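You operate a simulated robot arm through the tools that you are given. There is no shell and no other tool. Be economical: measure what you need, move in short steps, check, and stop when the job is done.

Carry out the task below with a simulated two-armed robot. There is one attempt and no reset: what you move stays moved.

TASK
Hold the blue lamp on the left half of the bench steady with one hand and press the lamp button to switch it on with the other.

It is judged by the outcome, as a careful person would: the job done as asked, and still so three seconds after it is handed in. It fails if anything else is knocked over, pushed out of place, dropped, spilled or broken.

THE ROBOT
Two 7-joint arms with two-finger parallel grippers on one trunk, on a base that drives. Base frame: it is fixed to the floor where the robot stands at the start and does not move with it; the origin is under the middle of the robot, x ahead of it, y to its left, z up; the surface under the hand at the start is at about z = 0.85. Readings come in m, rad, newtons and seconds.
The left shoulder is at the start at [0.03, 0.119, 0.96], the right one opposite. With the tool pointing down near the work surface each hand reaches from about 0.28 to 0.68 m from the robot's upright axis, wherever it stands, measured 20 degrees to its own side. Places, roughly: lamp button [0.5, 0.2, 0.9]. Payload 3.43 kg a hand.
The TCP of each hand is the grasp point between the finger pads, 0.03 m short of the fingertips. In the tool frame z runs along the fingers and y along their closing line. The gripper opens to 0.094 m. The fingers are 0.028 m wide and 0.01 m thick; the gripper's body (0.05 by 0.096 m) begins 0.055 m behind the TCP.
Orientation is that of the tool frame in the base frame, as [roll, pitch, yaw] about the fixed x, y, z axes, in that order (R = Rz(yaw) Ry(pitch) Rx(roll)). With the fingers straight down and closing along the base's y, the tool's x points along the base's -x, its y along +y and its z along -z.

THE INTERFACE
- The arms move only by the tool jog_arm. It takes "left_motion", "right_motion" or both (then of equal length, played together; a hand with none holds still); each is a list that holds one entry, the list of rows, each a list of 6 numbers: the shift along the tool's x, y, z in mm, then the turn, a rotation vector about the tool's x, y, z in rad. In form: [[[tx, ty, tz, wx, wy, wz], ...]]. A call has 1 to 10 rows; each row shifts and turns the commanded pose from where the row before left it, along the tool's axes as they then stand. "left_hand" and "right_hand" are, for a hand that has rows, the gripper command, from -1 (shut) to 1 (fully open), values between in proportion, set as the call begins (left out, the last holds). Each row takes 0.2 s and may step no farther than 0.05 m and 0.15 rad from the row before; otherwise, or with a gripper value out of range, the whole call is refused. Where a pose cannot be reached the arm comes as near as it can. A force on the tool above 40 N (or 10 N above the force at the start of the call, whichever is more), or a blocked arm, ends the call early, and 0.2 s more pass. Each finger travels about 0.072 m/s and halts on what it meets, pressing with about 27 N; the grip force reading is that of the motor and also rises with nothing between the fingers. The clock runs only during rows and for 0.2 s after the last one: add rows that do not move to give the fingers time. The reply holds the time, the measured pose of the TCP, the force on the tool along the base axes, the opening and the grip force, in the units named above and with some noise, with the torque about the TCP (base axes, N m) and any sound that the robot's microphone picked up, and new pictures: "pictures" is both (left out), scene, wrist or none (wrist: the cameras of the hands that moved).
- Cameras (640 x 400 px; columns grow to the right, rows downward): "scene" is now at [0.0358, 0.0298, 1.6604]; the picture's right is [0.41, -0.91, 0.00], its down [-0.74, -0.33, -0.58] and it looks along [0.53, 0.24, -0.81] (base axes); focal length 289 px, centre (320, 200). "left" rides on the left gripper at [0.076, -0.014, -0.102] in its tool frame; the picture's right is [0.18, 0.98, 0.00], its down [-0.75, 0.14, -0.64] and it looks along [-0.63, 0.12, 0.77] (tool axes); focal length 243 px, centre (320, 200). "right" rides on the right gripper at [0.076, 0.014, -0.102] in its tool frame; the picture's right is [-0.18, 0.98, 0.00], its down [-0.75, -0.14, -0.64] and it looks along [-0.63, -0.12, 0.77] (tool axes); focal length 243 px, centre (320, 200).
- lift_body(by): slides the trunk up (or, below 0, down) by that many m; the arms and the scene camera ride with it, the base frame stays. It gives what a move gives, with no picture.
- drive_base(legs): drives the robot by 1 to 6 legs, each [ahead, turn to the left] in m and rad, along the robot's own axes; the way and the turn of a leg run together, so that a leg with both is an arc; at most 1.5 m and 3.142 rad a leg. The arms and the cameras ride along, it lands a little off, and it stops where it bumps. It gives what a move gives, and a new picture of the scene camera.
- aim_head(pan, tilt): turns the head with the scene camera to pan (to the left, within 2.496 rad either way) and tilt (down, from -0.506 to 1.204), counted from straight ahead of the robot. It gives what a move gives, and a new picture of the scene camera.
- point_at(camera, pixels): for up to 12 pixels [column, row] of the newest picture of that camera ("zoom" is the newest enlarged one), the place [x, y, z] in the base frame of the surface seen there, good to about 0.002 m. No time passes.
- zoom(camera, box): a new picture of the part [left, top, right, bottom] of that camera's present view, enlarged. No time passes.
- hand_in(): hands the job in; it is judged then, once.

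Work in short steps. Measure before you move; look again where a grasp or a placing could have gone wrong, and mend it. You have 80 turns and 260 pictures in all, those below and enlarged ones among them. Open the grippers and draw the arms clear of the work before you hand the job in, unless the task says otherwise; then end with one line.

The tools are called after "Call:" as a command line: name --argument value ..., lists and objects as JSON in quotes. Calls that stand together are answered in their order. jog_arm: Moves the arms, as the interface text tells. Its arguments: {"type":"object","properties":{"left_motion":{"type":"array","items":{"type":"array","items":{"type":"array","items":{"type":"number"}}}},"left_hand":{"type":"number"},"right_motion":{"type":"array","items":{"type":"array","items":{"type":"array","items":{"type":"number"}}}},"right_hand":{"type":"number"},"pictures":{"type":"string","enum":["both","scene","wrist","none"]}},"required":[]} The other tools are called the same way: lift_body (by) slides the trunk up or down; drive_base (legs) drives the base; aim_head (pan, tilt) turns the head that bears the scene camera; point_at (camera, pixels) gives the place of the surface under pixels of a picture; zoom (camera, box) takes an enlarged picture of a part of a camera's view; hand_in () hands the job in.

At the start:

```text
time: 0.0
left_eef_pos: [0.4249, 0.42, 1.0974]
left_tool_rot: [-3.141, 0.001, -3.141]
left_contact_force: [-0.3, 0.7, -0.2]
left_wrist_torque: [0.01, -0.01, 0.01]
left_opening: 0.094
left_grasp_force: 0.1
right_eef_pos: [0.3567, -0.0642, 1.1477]
right_tool_rot: [-3.141, 0.0, -3.141]
right_contact_force: [-0.3, 0.6, -0.8]
right_wrist_torque: [0.0, 0.03, -0.02]
right_opening: 0.0941
right_grasp_force: 0.0
trunk travel left (down, up): [-0.225, 0.185]
robot x, y, heading: [0.0041, -0.0039, -0.003]
head pan, tilt: [0.417, 0.953]
```

scene: 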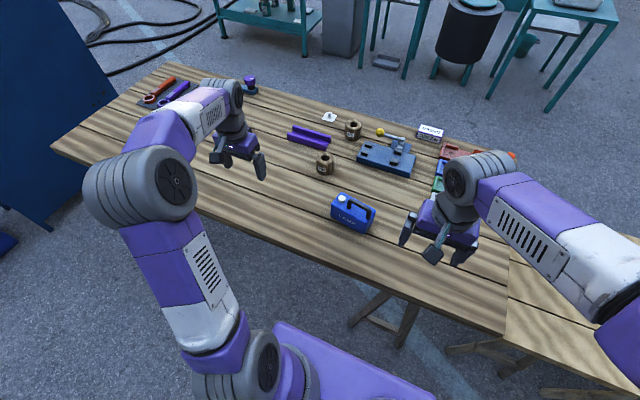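
right: 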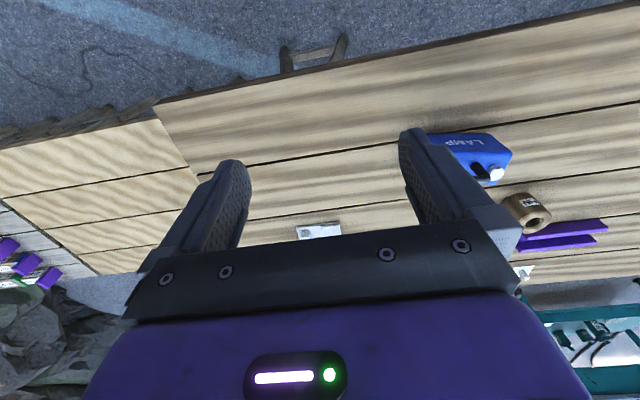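
left: 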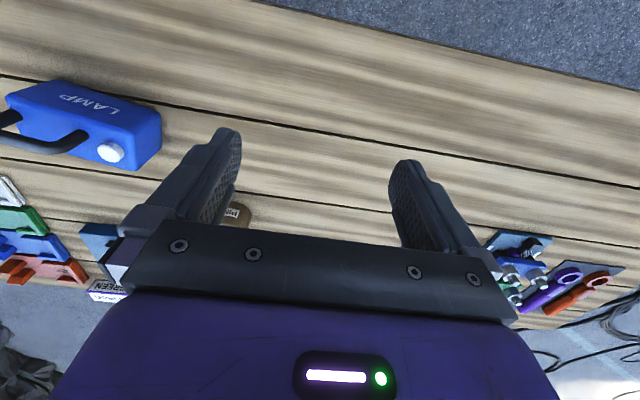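

The blue lamp is at about (352,213) in the scene, with a white button near (343,197). I zoom in to measure it.

Call:
zoom --camera "scene" --box '[312, 180, 392, 240]'

Call:
zoom --camera "left" --box '[0, 60, 200, 185]'

```text
6.67 times, centred on (352, 210) of scene
```

zoom: 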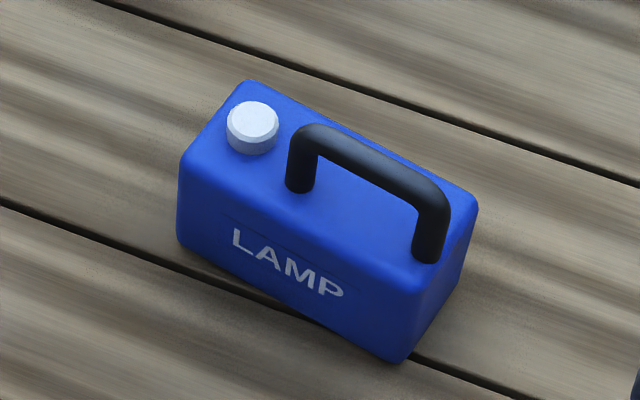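

```text
3.20 times, centred on (100, 122) of left
```

zoom: 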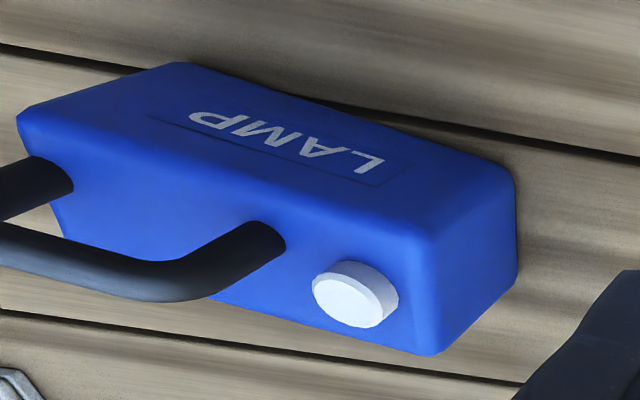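

The lamp shows clearly, and the button is white on its left end. I'll take the scene zoom again so I can measure points on it.

Call:
zoom --camera "scene" --box '[312, 180, 392, 240]'

Call:
point_at --camera "zoom" --pixels '[[253, 116], [250, 86], [186, 162], [402, 284], [472, 212], [300, 145], [440, 205], [370, 165], [322, 132], [400, 355], [180, 235], [365, 235]]'

```text
6.67 times, centred on (352, 210) of scene
```

zoom: 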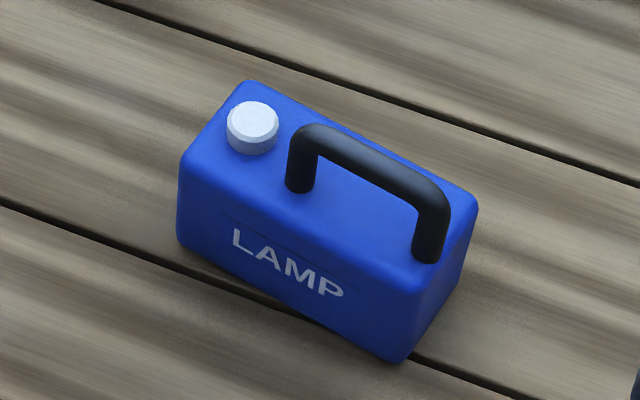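

```text
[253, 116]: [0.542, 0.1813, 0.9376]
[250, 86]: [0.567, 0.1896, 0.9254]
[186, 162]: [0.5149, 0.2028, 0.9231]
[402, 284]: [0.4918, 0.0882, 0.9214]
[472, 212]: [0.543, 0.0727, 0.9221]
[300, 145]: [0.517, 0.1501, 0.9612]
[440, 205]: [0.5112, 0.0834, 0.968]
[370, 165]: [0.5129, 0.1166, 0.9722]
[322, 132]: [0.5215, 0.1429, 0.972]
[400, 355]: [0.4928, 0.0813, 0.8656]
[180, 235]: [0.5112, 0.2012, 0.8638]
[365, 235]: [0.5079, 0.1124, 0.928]
```

The lamp body spans about 0.117 × 0.053 m, with its long axis about 11° off y. Its top is at z≈0.926, the handle top at 0.974 and the button top at (0.542, 0.181, 0.938). I turn the right hand to straddle the lamp's width, shut the left hand and tilt it outward.

Call:
jog_arm --right_motion '[[[0, 0, 0, 0, 0, -0.1373], [0, 0, 0, 0, 0, -0.1373], [0, 0, 0, 0, 0, -0.1373], [0, 0, 0, 0, 0, -0.1373], [0, 0, 0, 0, 0, -0.1373], [0, 0, 0, 0, 0, -0.1373], [0, 0, 0, 0, 0, -0.1373], [0, 0, 0, 0, 0, -0.1373], [0, 0, 0, 0, 0, -0.1373], [0, 0, 0, 0, 0, -0.1373]]]' --right_hand 1 --left_motion '[[[0, 0, 0, 0.04, 0, 0], [0, 0, 0, 0.04, 0, 0], [0, 0, 0, 0.04, 0, 0], [0, 0, 0, 0.04, 0, 0], [0, 0, 0, 0.04, 0, 0], [0, 0, 0, 0.04, 0, 0], [0, 0, 0, 0.04, 0, 0], [0, 0, 0, 0.04, 0, 0], [0, 0, 0, 0.04, 0, 0], [0, 0, 0, 0.04, 0, 0]]]' --left_hand -1 --pictures "scene"

```text
time: 2.2
left_eef_pos: [0.4242, 0.4205, 1.0961]
left_tool_rot: [-2.742, 0.003, -3.141]
left_contact_force: [0.0, -0.2, -0.7]
left_wrist_torque: [-0.01, -0.02, 0.02]
left_opening: 0.0
left_grasp_force: 27.2
right_eef_pos: [0.357, -0.0647, 1.1466]
right_tool_rot: [-3.14, 0.001, -1.764]
right_contact_force: [0.1, 0.1, 0.3]
right_wrist_torque: [0.01, 0.01, 0.02]
right_opening: 0.094
right_grasp_force: 0.1
trunk travel left (down, up): [-0.225, 0.185]
robot x, y, heading: [-0.0001, 0.0001, -0.002]
head pan, tilt: [0.417, 0.953]
```

scene: 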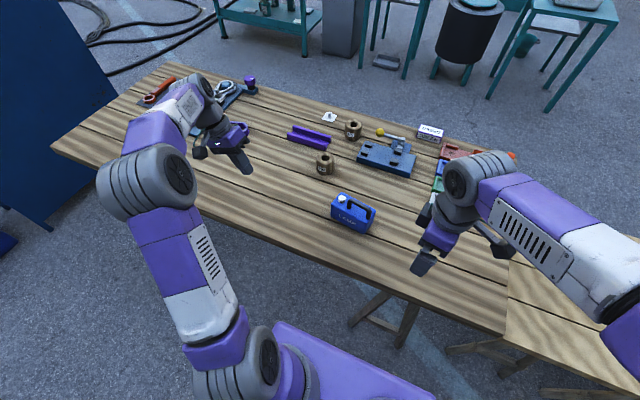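

The right hand's turn is good. Now I take it over the lamp (TCP about [0.522, 0.104, 1.06]), with the fingertips staying above the handle.

Call:
jog_arm --right_motion '[[[-32.9, -21.6, 0, 0, 0, 0], [-32.9, -21.6, 0, 0, 0, 0], [-32.9, -21.6, 0, 0, 0, 0], [-32.9, -21.6, 10, 0, 0, 0], [-32.9, -21.6, 30, 0, 0, 0], [-32.9, -21.6, 40, 0, 0, 0]]]' --right_hand 1

```text
refused: row 6 steps farther than a row can; nothing moved
```

The last row was too long, so I spread the descent evenly.

Call:
jog_arm --right_motion '[[[-28.2, -18.5, 8, 0, 0, 0], [-28.2, -18.5, 8, 0, 0, 0], [-28.2, -18.5, 8, 0, 0, 0], [-28.2, -18.5, 10, 0, 0, 0], [-28.2, -18.5, 10, 0, 0, 0], [-28.2, -18.5, 20, 0, 0, 0], [-28.2, -18.5, 20, 0, 0, 0]]]' --right_hand 1

```text
time: 3.8
left_eef_pos: [0.425, 0.4217, 1.0955]
left_tool_rot: [-2.742, 0.001, 3.141]
left_contact_force: [0.3, 0.3, -0.8]
left_wrist_torque: [0.0, -0.02, -0.02]
left_opening: 0.0001
left_grasp_force: 26.8
right_eef_pos: [0.5237, 0.1036, 1.0611]
right_tool_rot: [-3.141, -0.002, -1.767]
right_contact_force: [0.3, 0.6, 0.5]
right_wrist_torque: [0.0, 0.0, 0.01]
right_opening: 0.0939
right_grasp_force: 0.1
trunk travel left (down, up): [-0.225, 0.185]
robot x, y, heading: [-0.001, -0.0002, -0.001]
head pan, tilt: [0.417, 0.953]
```

scene: 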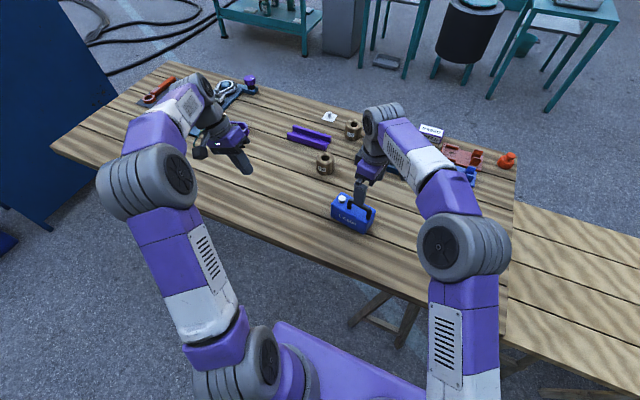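
right: 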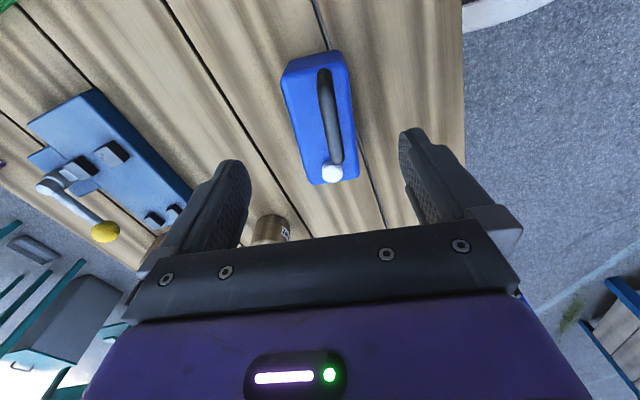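

The hand is over the lamp. I check the lamp's sides from the wrist camera: edges near columns 285–350, button at (332,172).

Call:
point_at --camera "right" --pixels '[[332, 172], [284, 84], [344, 62], [314, 180], [354, 172], [325, 80], [331, 120], [336, 155], [306, 120], [348, 120]]'

Call:
zoom --camera "right" --box '[240, 30, 420, 200]'

```text
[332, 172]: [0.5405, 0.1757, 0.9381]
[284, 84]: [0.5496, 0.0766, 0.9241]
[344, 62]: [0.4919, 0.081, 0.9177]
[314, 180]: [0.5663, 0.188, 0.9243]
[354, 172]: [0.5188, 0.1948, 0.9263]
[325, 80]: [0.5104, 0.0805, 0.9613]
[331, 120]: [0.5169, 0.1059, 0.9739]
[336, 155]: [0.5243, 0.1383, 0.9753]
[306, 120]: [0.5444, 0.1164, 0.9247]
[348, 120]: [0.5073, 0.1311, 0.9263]
```

```text
2.35 times, centred on (330, 115) of right
```

zoom: 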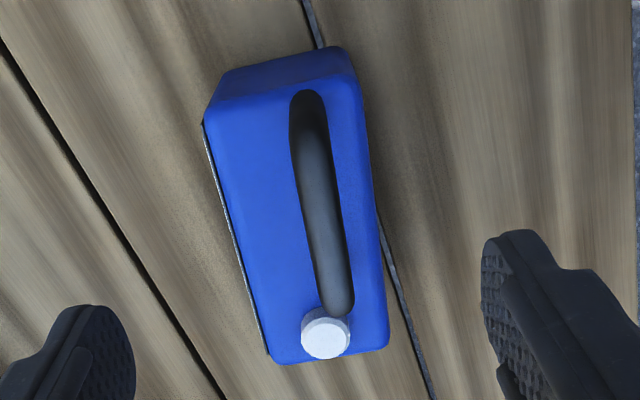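

The body is centred near x≈0.525 at y=0.104, which matches the hand. I descend to z≈0.931, leaving about 10 mm of palm clearance above the handle.

Call:
jog_arm --right_motion '[[[0, 0, 25, 0, 0, 0], [0, 0, 25, 0, 0, 0], [0, 0, 25, 0, 0, 0], [0, 0, 25, 0, 0, 0], [0, 0, 15, 0, 0, 0], [0, 0, 15, 0, 0, 0], [0, 0, 0, 0, 0, 0]]]' --right_hand 1

```text
time: 5.4
left_eef_pos: [0.4238, 0.4208, 1.0959]
left_tool_rot: [-2.741, 0.0, 3.141]
left_contact_force: [-0.3, 0.0, -0.2]
left_wrist_torque: [-0.03, -0.03, 0.0]
left_opening: 0.0001
left_grasp_force: 26.8
right_eef_pos: [0.5232, 0.102, 0.9334]
right_tool_rot: [-3.141, 0.001, -1.768]
right_contact_force: [-1.3, -0.5, 0.0]
right_wrist_torque: [0.01, -0.02, -0.01]
right_opening: 0.0939
right_grasp_force: 0.1
trunk travel left (down, up): [-0.225, 0.185]
robot x, y, heading: [-0.0013, -0.0004, 0.001]
head pan, tilt: [0.417, 0.953]
```

scene: 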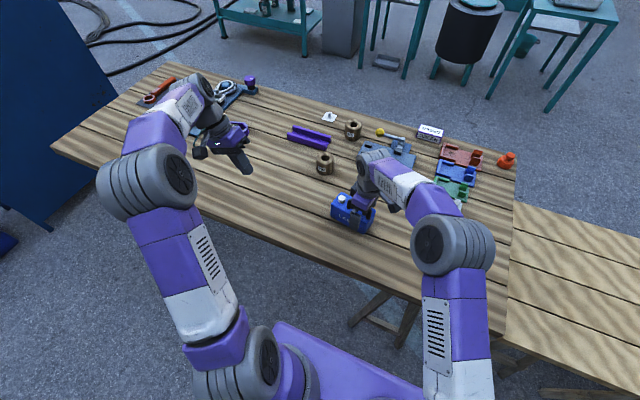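
right: 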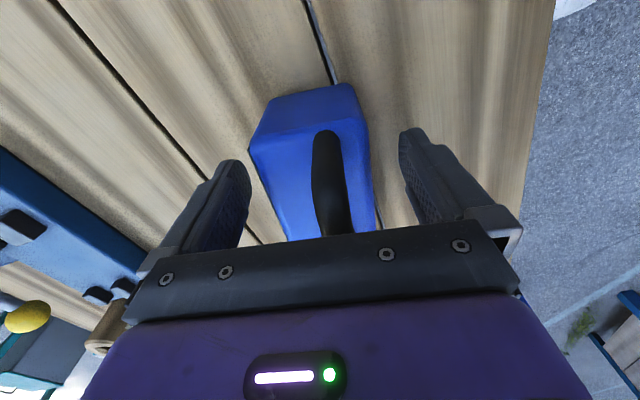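

The fingers straddle the lamp with nothing touching, and the lamp sits about 2 mm toward −tool y. I nudge across, go 3 mm lower and close.

Call:
jog_arm --right_motion '[[[0, -2.5, 3, 0, 0, 0], [0, 0, 0, 0, 0, 0]]]' --right_hand 0.4 --pictures "wrist"

Call:
jog_arm --right_motion '[[[0, 0, 0, 0, 0, 0], [0, 0, 0, 0, 0, 0], [0, 0, 0, 0, 0, 0], [0, 0, 0, 0, 0, 0]]]' --right_hand -1

```text
time: 6.0
left_eef_pos: [0.426, 0.4211, 1.0963]
left_tool_rot: [-2.742, 0.0, -3.141]
left_contact_force: [-0.7, 0.1, 0.5]
left_wrist_torque: [-0.03, 0.0, -0.01]
left_opening: 0.0
left_grasp_force: 26.8
right_eef_pos: [0.5255, 0.1027, 0.9314]
right_tool_rot: [-3.141, 0.0, -1.768]
right_contact_force: [0.0, -0.8, 0.4]
right_wrist_torque: [-0.02, -0.01, 0.0]
right_opening: 0.0659
right_grasp_force: 0.0
trunk travel left (down, up): [-0.225, 0.185]
robot x, y, heading: [-0.0002, -0.0057, 0.0]
head pan, tilt: [0.417, 0.953]
```

right: 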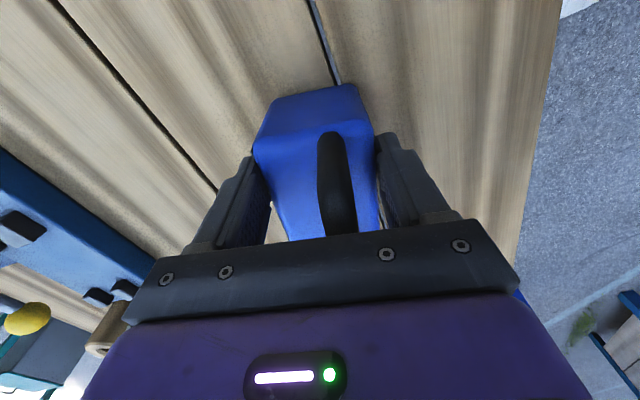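

```text
time: 7.0
left_eef_pos: [0.4246, 0.4197, 1.0971]
left_tool_rot: [-2.742, 0.0, -3.14]
left_contact_force: [0.1, 1.1, 1.0]
left_wrist_torque: [-0.01, 0.0, -0.01]
left_opening: 0.0
left_grasp_force: 27.4
right_eef_pos: [0.5258, 0.1017, 0.9315]
right_tool_rot: [3.141, 0.0, -1.769]
right_contact_force: [0.2, 0.1, 0.6]
right_wrist_torque: [-0.15, -0.14, 0.13]
right_opening: 0.064
right_grasp_force: 26.7
trunk travel left (down, up): [-0.225, 0.185]
robot x, y, heading: [0.0001, 0.0024, 0.003]
head pan, tilt: [0.417, 0.953]
```

scene: 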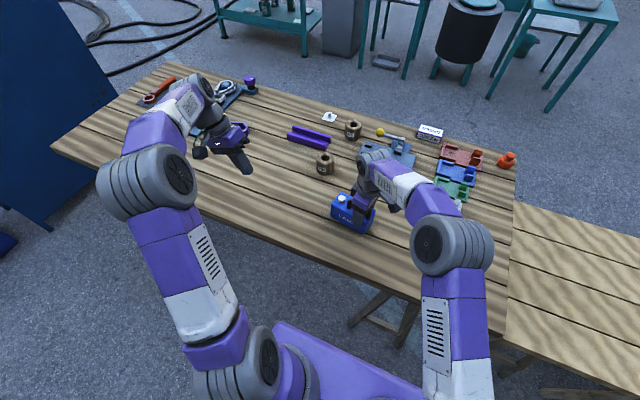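
right: 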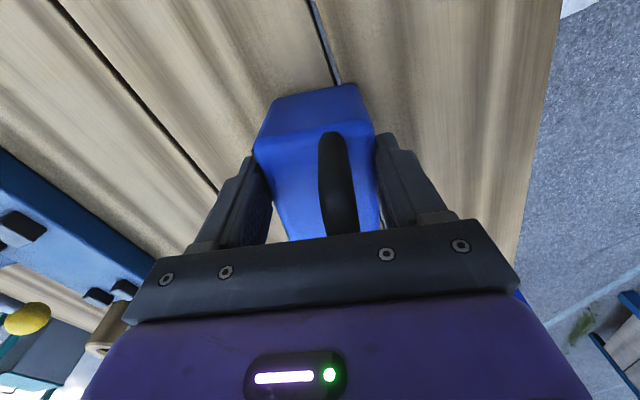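

The lamp is gripped (opening 0.064, 27 N) and hasn't shifted noticeably. I re-measure the button for the left hand.

Call:
zoom --camera "scene" --box '[312, 180, 392, 240]'

Call:
point_at --camera "zoom" --pixels '[[253, 118], [240, 110], [266, 125], [253, 145], [250, 86], [186, 162]]'

```text
6.67 times, centred on (352, 210) of scene
```

zoom: 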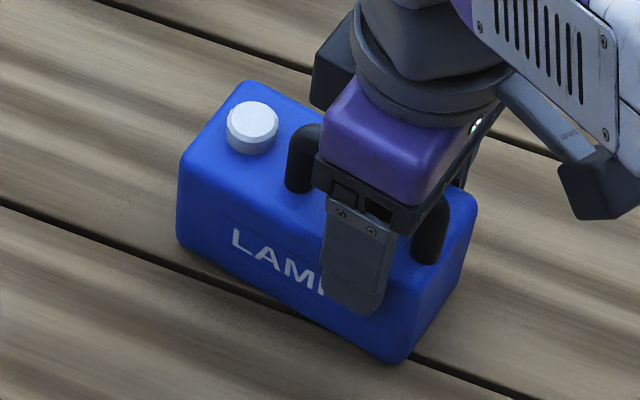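

```text
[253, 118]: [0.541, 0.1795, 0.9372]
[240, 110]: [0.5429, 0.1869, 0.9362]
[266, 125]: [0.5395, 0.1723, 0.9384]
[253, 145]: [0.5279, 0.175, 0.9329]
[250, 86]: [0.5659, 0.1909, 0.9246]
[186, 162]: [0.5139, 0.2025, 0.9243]
```

The button top centre is (0.540, 0.179, 0.938). I bring the shut left hand to hover about 30 mm above it.

Call:
jog_arm --left_motion '[[[-14.4, -22.6, 22.6, 0, 0, 0], [-14.4, -22.6, 22.6, 0, 0, 0], [-14.4, -22.6, 22.6, 0, 0, 0], [-14.4, -22.6, 22.6, 0, 0, 0], [-14.4, -22.6, 22.6, 0, 0, 0], [-14.4, -22.6, 22.6, 0, 0, 0], [-14.4, -22.6, 22.6, 0, 0, 0], [-14.4, -22.6, 22.6, 0, 0, 0], [0, 0, 0, 0, 0, 0]]]' --left_hand -1

Call:
zoom --camera "scene" --box '[302, 150, 398, 210]'

```text
time: 9.0
left_eef_pos: [0.5393, 0.1847, 1.0007]
left_tool_rot: [-2.742, 0.001, 3.141]
left_contact_force: [0.1, 0.7, -0.1]
left_wrist_torque: [0.01, -0.01, 0.0]
left_opening: 0.0002
left_grasp_force: 27.3
right_eef_pos: [0.5264, 0.1019, 0.93]
right_tool_rot: [-3.141, 0.001, -1.768]
right_contact_force: [-2.1, -0.1, 0.6]
right_wrist_torque: [-0.08, 0.01, 0.05]
right_opening: 0.0638
right_grasp_force: 27.4
trunk travel left (down, up): [-0.225, 0.185]
robot x, y, heading: [-0.0029, -0.0012, 0.001]
head pan, tilt: [0.417, 0.953]
```

scene: 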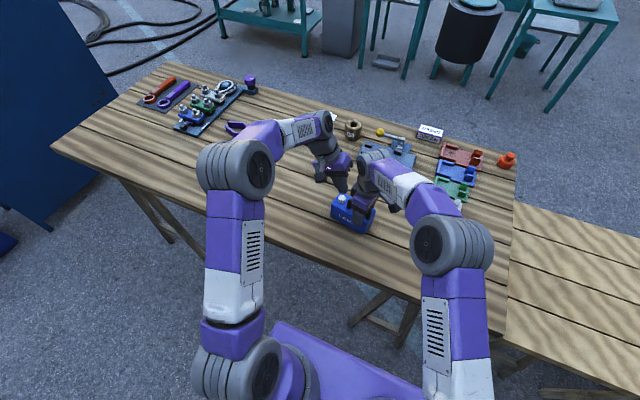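
left: 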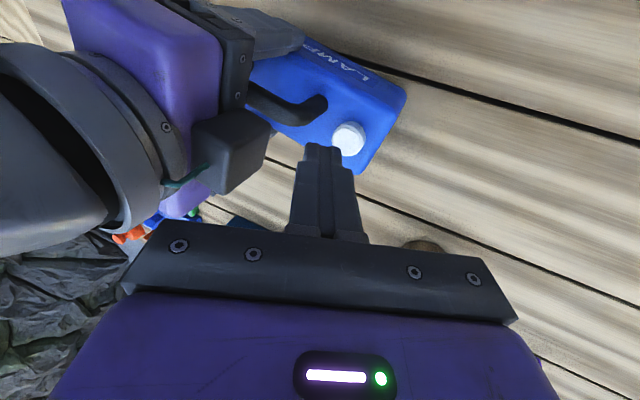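

```text
6.67 times, centred on (350, 180) of scene
```

zoom: 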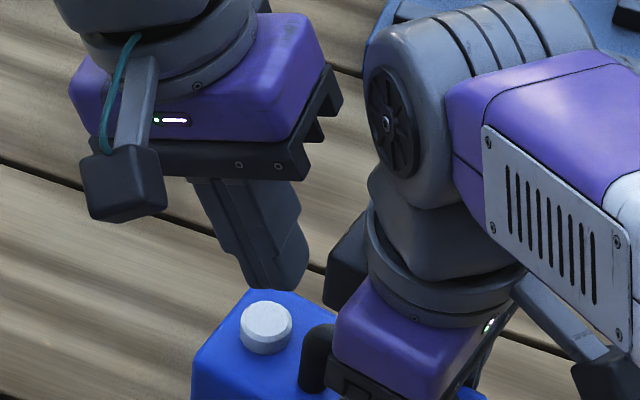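

The tip hovers near the button. I measure the fingertip and the nearby black part of the right hand before going down.

Call:
point_at --camera "zoom" --pixels '[[262, 282], [290, 282], [245, 275], [267, 318], [345, 265], [310, 340]]'

Call:
point_at --camera "left" --pixels '[[348, 137], [322, 148], [236, 160], [262, 130], [315, 102]]'

```text
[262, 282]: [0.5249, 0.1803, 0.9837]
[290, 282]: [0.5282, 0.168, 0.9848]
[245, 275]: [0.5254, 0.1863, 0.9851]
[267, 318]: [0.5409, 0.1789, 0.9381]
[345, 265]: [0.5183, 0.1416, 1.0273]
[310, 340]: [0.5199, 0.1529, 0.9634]
```

```text
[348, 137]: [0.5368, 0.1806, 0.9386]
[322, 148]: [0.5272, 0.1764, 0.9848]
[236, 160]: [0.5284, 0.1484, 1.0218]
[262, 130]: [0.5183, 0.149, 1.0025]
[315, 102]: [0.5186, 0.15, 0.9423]
```

Clearances are good: the finger is centred over the button and the right hand is at least 40 mm away. I go down about 24 mm, then in small steps.

Call:
jog_arm --left_motion '[[[0, 2.9, 11.8, 0, 0, 0], [0, 3.9, 9.2, 0, 0, 0], [0, 0.8, 1.8, 0, 0, 0], [0, 0.8, 1.8, 0, 0, 0], [0, 0, 0, 0, 0, 0]]]' --left_hand -1

Call:
zoom --camera "scene" --box '[302, 160, 398, 220]'

```text
time: 10.2
left_eef_pos: [0.5383, 0.1826, 0.9734]
left_tool_rot: [-2.743, 0.001, 3.142]
left_contact_force: [0.1, 0.1, -1.0]
left_wrist_torque: [0.02, -0.02, -0.03]
left_opening: 0.0
left_grasp_force: 26.8
right_eef_pos: [0.5251, 0.1035, 0.9313]
right_tool_rot: [-3.141, 0.001, -1.767]
right_contact_force: [-2.3, 0.2, 0.1]
right_wrist_torque: [0.13, 0.08, 0.16]
right_opening: 0.0638
right_grasp_force: 27.2
trunk travel left (down, up): [-0.225, 0.185]
robot x, y, heading: [0.0016, -0.0039, -0.004]
head pan, tilt: [0.417, 0.953]
```

scene: 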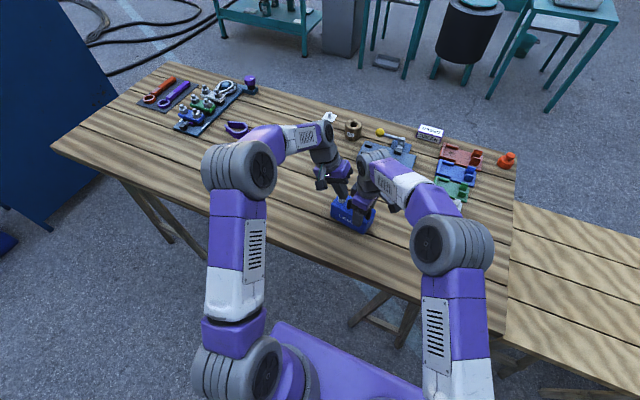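
left: 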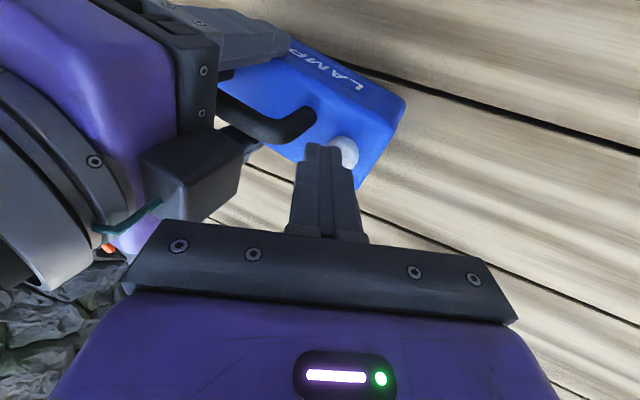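

```text
6.67 times, centred on (350, 190) of scene
```

zoom: 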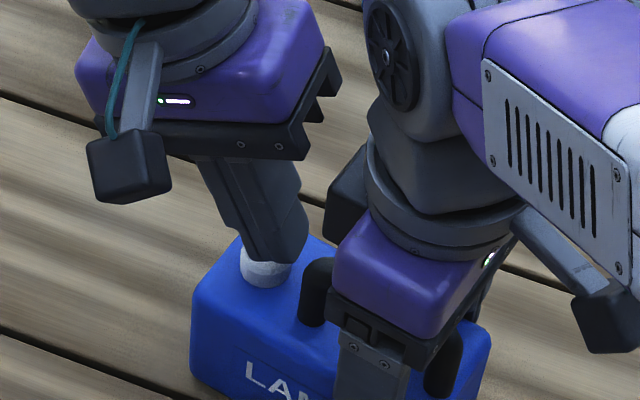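

The tip is just above the button and a little toward −y. I shift it +3 mm in y and press down in 1.5 mm steps.

Call:
jog_arm --left_motion '[[[0, 2.8, -1.2, 0, 0, 0], [0, 0.6, 1.4, 0, 0, 0], [0, 0.6, 1.4, 0, 0, 0], [0, 0.6, 1.4, 0, 0, 0], [0, 0.6, 1.4, 0, 0, 0], [0, 0, 0, 0, 0, 0]]]' --left_hand -1 --pictures "wrist"

Call:
zoom --camera "scene" --box '[302, 160, 398, 220]'

```text
time: 11.6
left_eef_pos: [0.5382, 0.1845, 0.968]
left_tool_rot: [-2.742, 0.0, 3.141]
left_contact_force: [1.4, -0.3, 0.8]
left_wrist_torque: [0.0, -0.06, 0.0]
left_opening: 0.0
left_grasp_force: 26.8
right_eef_pos: [0.5248, 0.1034, 0.9307]
right_tool_rot: [3.14, 0.0, -1.767]
right_contact_force: [-2.1, 1.6, 0.6]
right_wrist_torque: [-0.02, 0.02, 0.11]
right_opening: 0.0641
right_grasp_force: 27.2
trunk travel left (down, up): [-0.225, 0.185]
robot x, y, heading: [-0.0017, -0.0009, -0.001]
head pan, tilt: [0.417, 0.953]
```

left: 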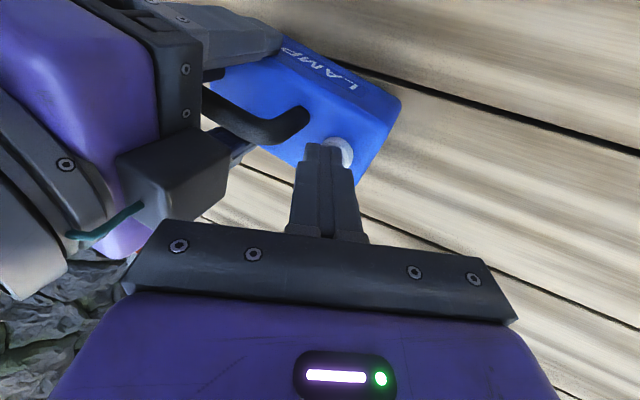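

```text
6.67 times, centred on (350, 190) of scene
```

zoom: 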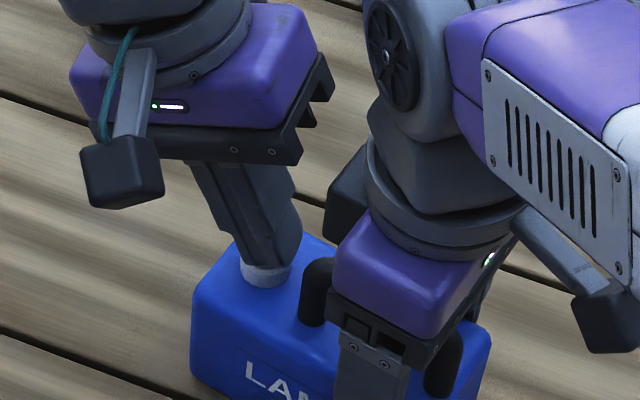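

The tip is about at the button top, but there is no clear force yet. I keep pressing in 1 mm steps and watch the force and sound.

Call:
jog_arm --left_motion '[[[0, 0.4, 0.92, 0, 0, 0], [0, 0.4, 0.92, 0, 0, 0], [0, 0.4, 0.92, 0, 0, 0], [0, 0, 0, 0, 0, 0]]]' --left_hand -1 --pictures "none"

Call:
zoom --camera "scene" --box '[302, 160, 398, 220]'

```text
time: 12.6
left_eef_pos: [0.5391, 0.1851, 0.9639]
left_tool_rot: [-2.742, 0.001, -3.141]
left_contact_force: [0.8, 0.4, 2.7]
left_wrist_torque: [0.04, -0.04, 0.04]
left_opening: 0.0
left_grasp_force: 27.2
right_eef_pos: [0.5255, 0.1026, 0.9316]
right_tool_rot: [3.139, 0.001, -1.769]
right_contact_force: [-2.0, 0.9, 0.5]
right_wrist_torque: [0.02, 0.01, 0.27]
right_opening: 0.0637
right_grasp_force: 26.6
trunk travel left (down, up): [-0.225, 0.185]
robot x, y, heading: [-0.0012, -0.0009, -0.001]
head pan, tilt: [0.417, 0.953]
```

```text
6.67 times, centred on (350, 190) of scene
```

zoom: 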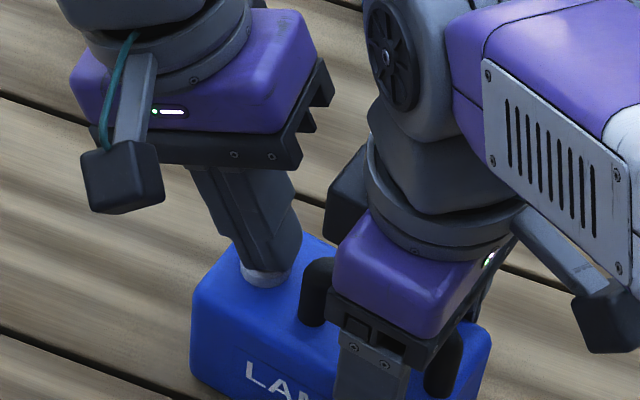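

Contact is building (2.7 N) and the button is moving down. I press on in 1 mm steps.

Call:
jog_arm --left_motion '[[[0, 0.4, 0.92, 0, 0, 0], [0, 0.4, 0.92, 0, 0, 0], [0, 0.4, 0.92, 0, 0, 0], [0, 0, 0, 0, 0, 0]]]' --left_hand -1 --pictures "none"

Call:
zoom --camera "scene" --box '[302, 160, 398, 220]'

```text
time: 13.6
left_eef_pos: [0.5387, 0.1841, 0.962]
left_tool_rot: [-2.741, 0.0, 3.141]
left_contact_force: [-0.9, 0.4, 3.2]
left_wrist_torque: [0.03, 0.02, -0.04]
left_opening: 0.0
left_grasp_force: 27.4
right_eef_pos: [0.5255, 0.1017, 0.9311]
right_tool_rot: [-3.141, 0.001, -1.768]
right_contact_force: [0.3, 2.3, 1.0]
right_wrist_torque: [-0.07, 0.17, -0.02]
right_opening: 0.0639
right_grasp_force: 26.8
trunk travel left (down, up): [-0.225, 0.185]
robot x, y, heading: [-0.0017, 0.0014, -0.004]
head pan, tilt: [0.417, 0.953]
heard: click
```

```text
6.67 times, centred on (350, 190) of scene
```

zoom: 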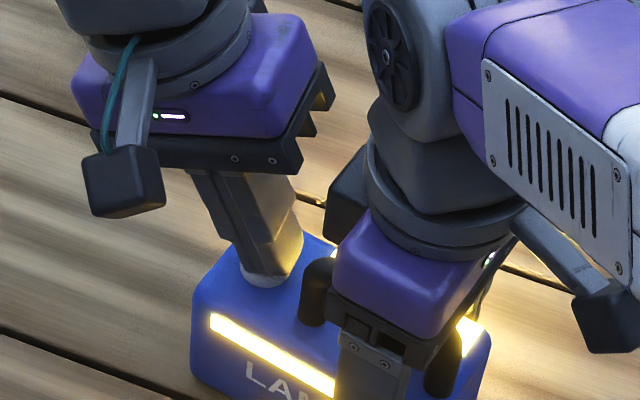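

A click was heard and the lamp is lit. I raise the left hand straight up, then move it back out to its own side.

Call:
jog_arm --left_motion '[[[0, -5.8, -13.8, 0, 0, 0], [0, -9.7, -23, 0, 0, 0], [0, 22.6, -25, 0, 0, 0], [5, 22.6, -25, 0, 0, 0], [15, 22.6, -25, 0, 0, 0], [15, 22.6, -22, 0, 0, 0], [15, 22.6, -22, 0, 0, 0], [15, 22.6, -22, 0, 0, 0], [15, 22.6, -22, 0, 0, 0]]]' --left_hand -1 --pictures "scene"

```text
time: 15.6
left_eef_pos: [0.4585, 0.3923, 1.0904]
left_tool_rot: [-2.742, 0.0, -3.141]
left_contact_force: [0.9, 1.0, 0.0]
left_wrist_torque: [0.0, 0.0, -0.01]
left_opening: 0.0002
left_grasp_force: 27.0
right_eef_pos: [0.525, 0.1022, 0.9297]
right_tool_rot: [-3.141, 0.0, -1.768]
right_contact_force: [-1.5, -0.3, 0.8]
right_wrist_torque: [-0.31, 0.02, -0.09]
right_opening: 0.0636
right_grasp_force: 27.0
trunk travel left (down, up): [-0.225, 0.185]
robot x, y, heading: [0.0006, 0.005, 0.001]
head pan, tilt: [0.417, 0.953]
```

scene: 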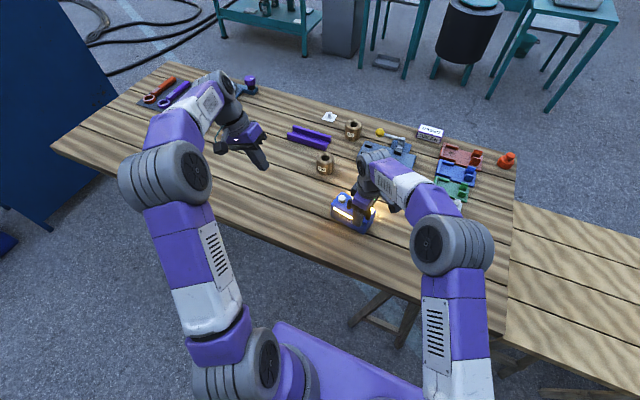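

The lamp stays lit. I open both hands, the right one in place first.

Call:
jog_arm --right_motion '[[[0, 0, 0, 0, 0, 0], [0, 0, 0, 0, 0, 0], [0, 0, 0, 0, 0, 0], [0, 0, 0, 0, 0, 0]]]' --right_hand 1 --left_motion '[[[0, 0, 0, 0, 0, 0], [0, 0, 0, 0, 0, 0], [0, 0, 0, 0, 0, 0], [0, 0, 0, 0, 0, 0]]]' --left_hand 1 --pictures "wrist"

```text
time: 16.6
left_eef_pos: [0.4593, 0.392, 1.0898]
left_tool_rot: [-2.741, 0.0, 3.14]
left_contact_force: [0.1, 0.6, -0.7]
left_wrist_torque: [0.02, 0.0, -0.01]
left_opening: 0.0939
left_grasp_force: 0.1
right_eef_pos: [0.5259, 0.1017, 0.9305]
right_tool_rot: [3.141, -0.002, -1.768]
right_contact_force: [0.6, -0.7, 0.1]
right_wrist_torque: [-0.03, 0.0, 0.01]
right_opening: 0.0944
right_grasp_force: 0.0
trunk travel left (down, up): [-0.225, 0.185]
robot x, y, heading: [-0.0009, -0.0019, -0.0]
head pan, tilt: [0.417, 0.953]
```

right: 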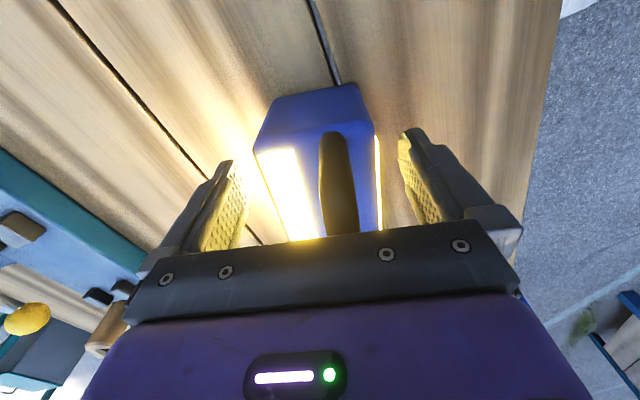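
left: 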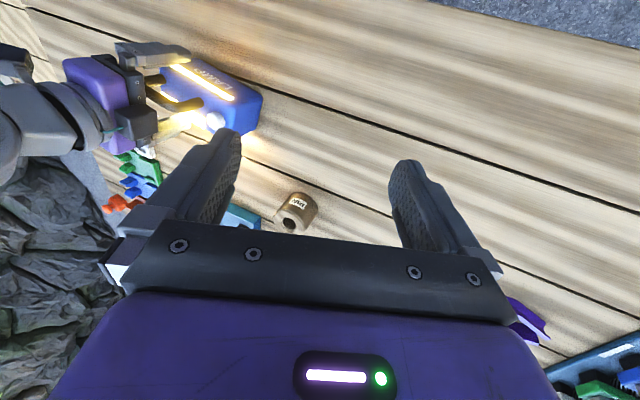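

The fingers are free on both sides. I raise the right hand straight up, then draw it back toward its start.

Call:
jog_arm --right_motion '[[[0, 0, -20, 0, 0, 0], [0, 0, -30, 0, 0, 0], [0, 0, -40, 0, 0, 0], [0, 0, -40, 0, 0, 0], [0, 0, -40, 0, 0, 0], [30, 20, -20, 0, 0, 0], [35, 25, 0, 0, 0, 0], [35, 25, 0, 0, 0, 0], [35, 25, 0, 0, 0, 0], [35, 25, 0, 0, 0, 0]]]' --right_hand 1 --pictures "scene"

Call:
zoom --camera "scene" --box '[312, 180, 392, 240]'

```text
time: 18.8
left_eef_pos: [0.4571, 0.3907, 1.0905]
left_tool_rot: [-2.743, 0.003, -3.141]
left_contact_force: [-0.6, 0.3, 0.7]
left_wrist_torque: [0.01, -0.01, -0.01]
left_opening: 0.0938
left_grasp_force: 0.1
right_eef_pos: [0.3751, -0.0411, 1.1194]
right_tool_rot: [-3.139, 0.002, -1.766]
right_contact_force: [-0.3, -0.1, 0.3]
right_wrist_torque: [0.0, -0.01, -0.03]
right_opening: 0.094
right_grasp_force: 0.0
trunk travel left (down, up): [-0.225, 0.185]
robot x, y, heading: [0.0008, -0.0012, 0.003]
head pan, tilt: [0.417, 0.953]
```

scene: 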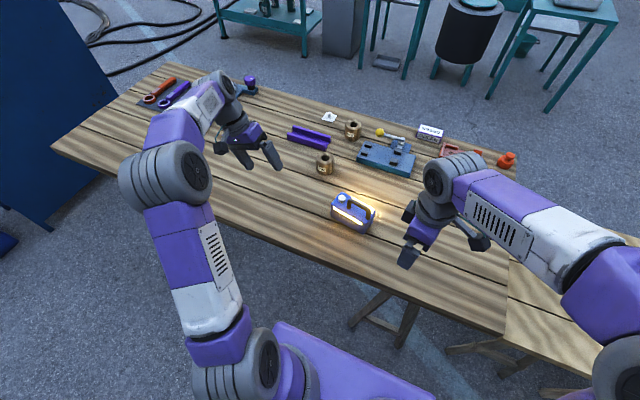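

```text
6.67 times, centred on (352, 210) of scene
```

zoom: 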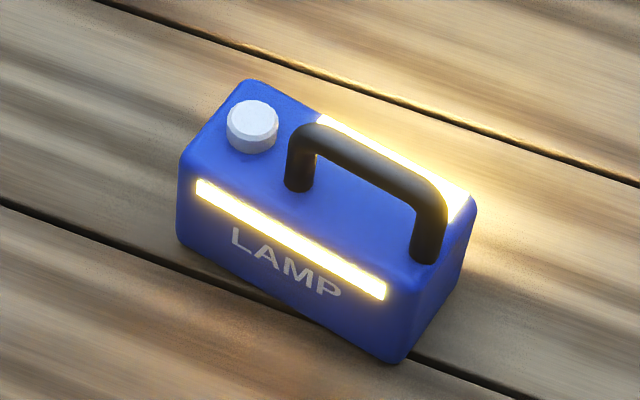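

The lamp is lit and in its original place, and both arms are clear with open grippers, so I hand in.

Call:
hand_in

```text
The job is handed in.
```

The lamp is on: the right hand held it steady while the left pressed the button. It stayed in its place, nothing else was disturbed, and both arms are open and clear.
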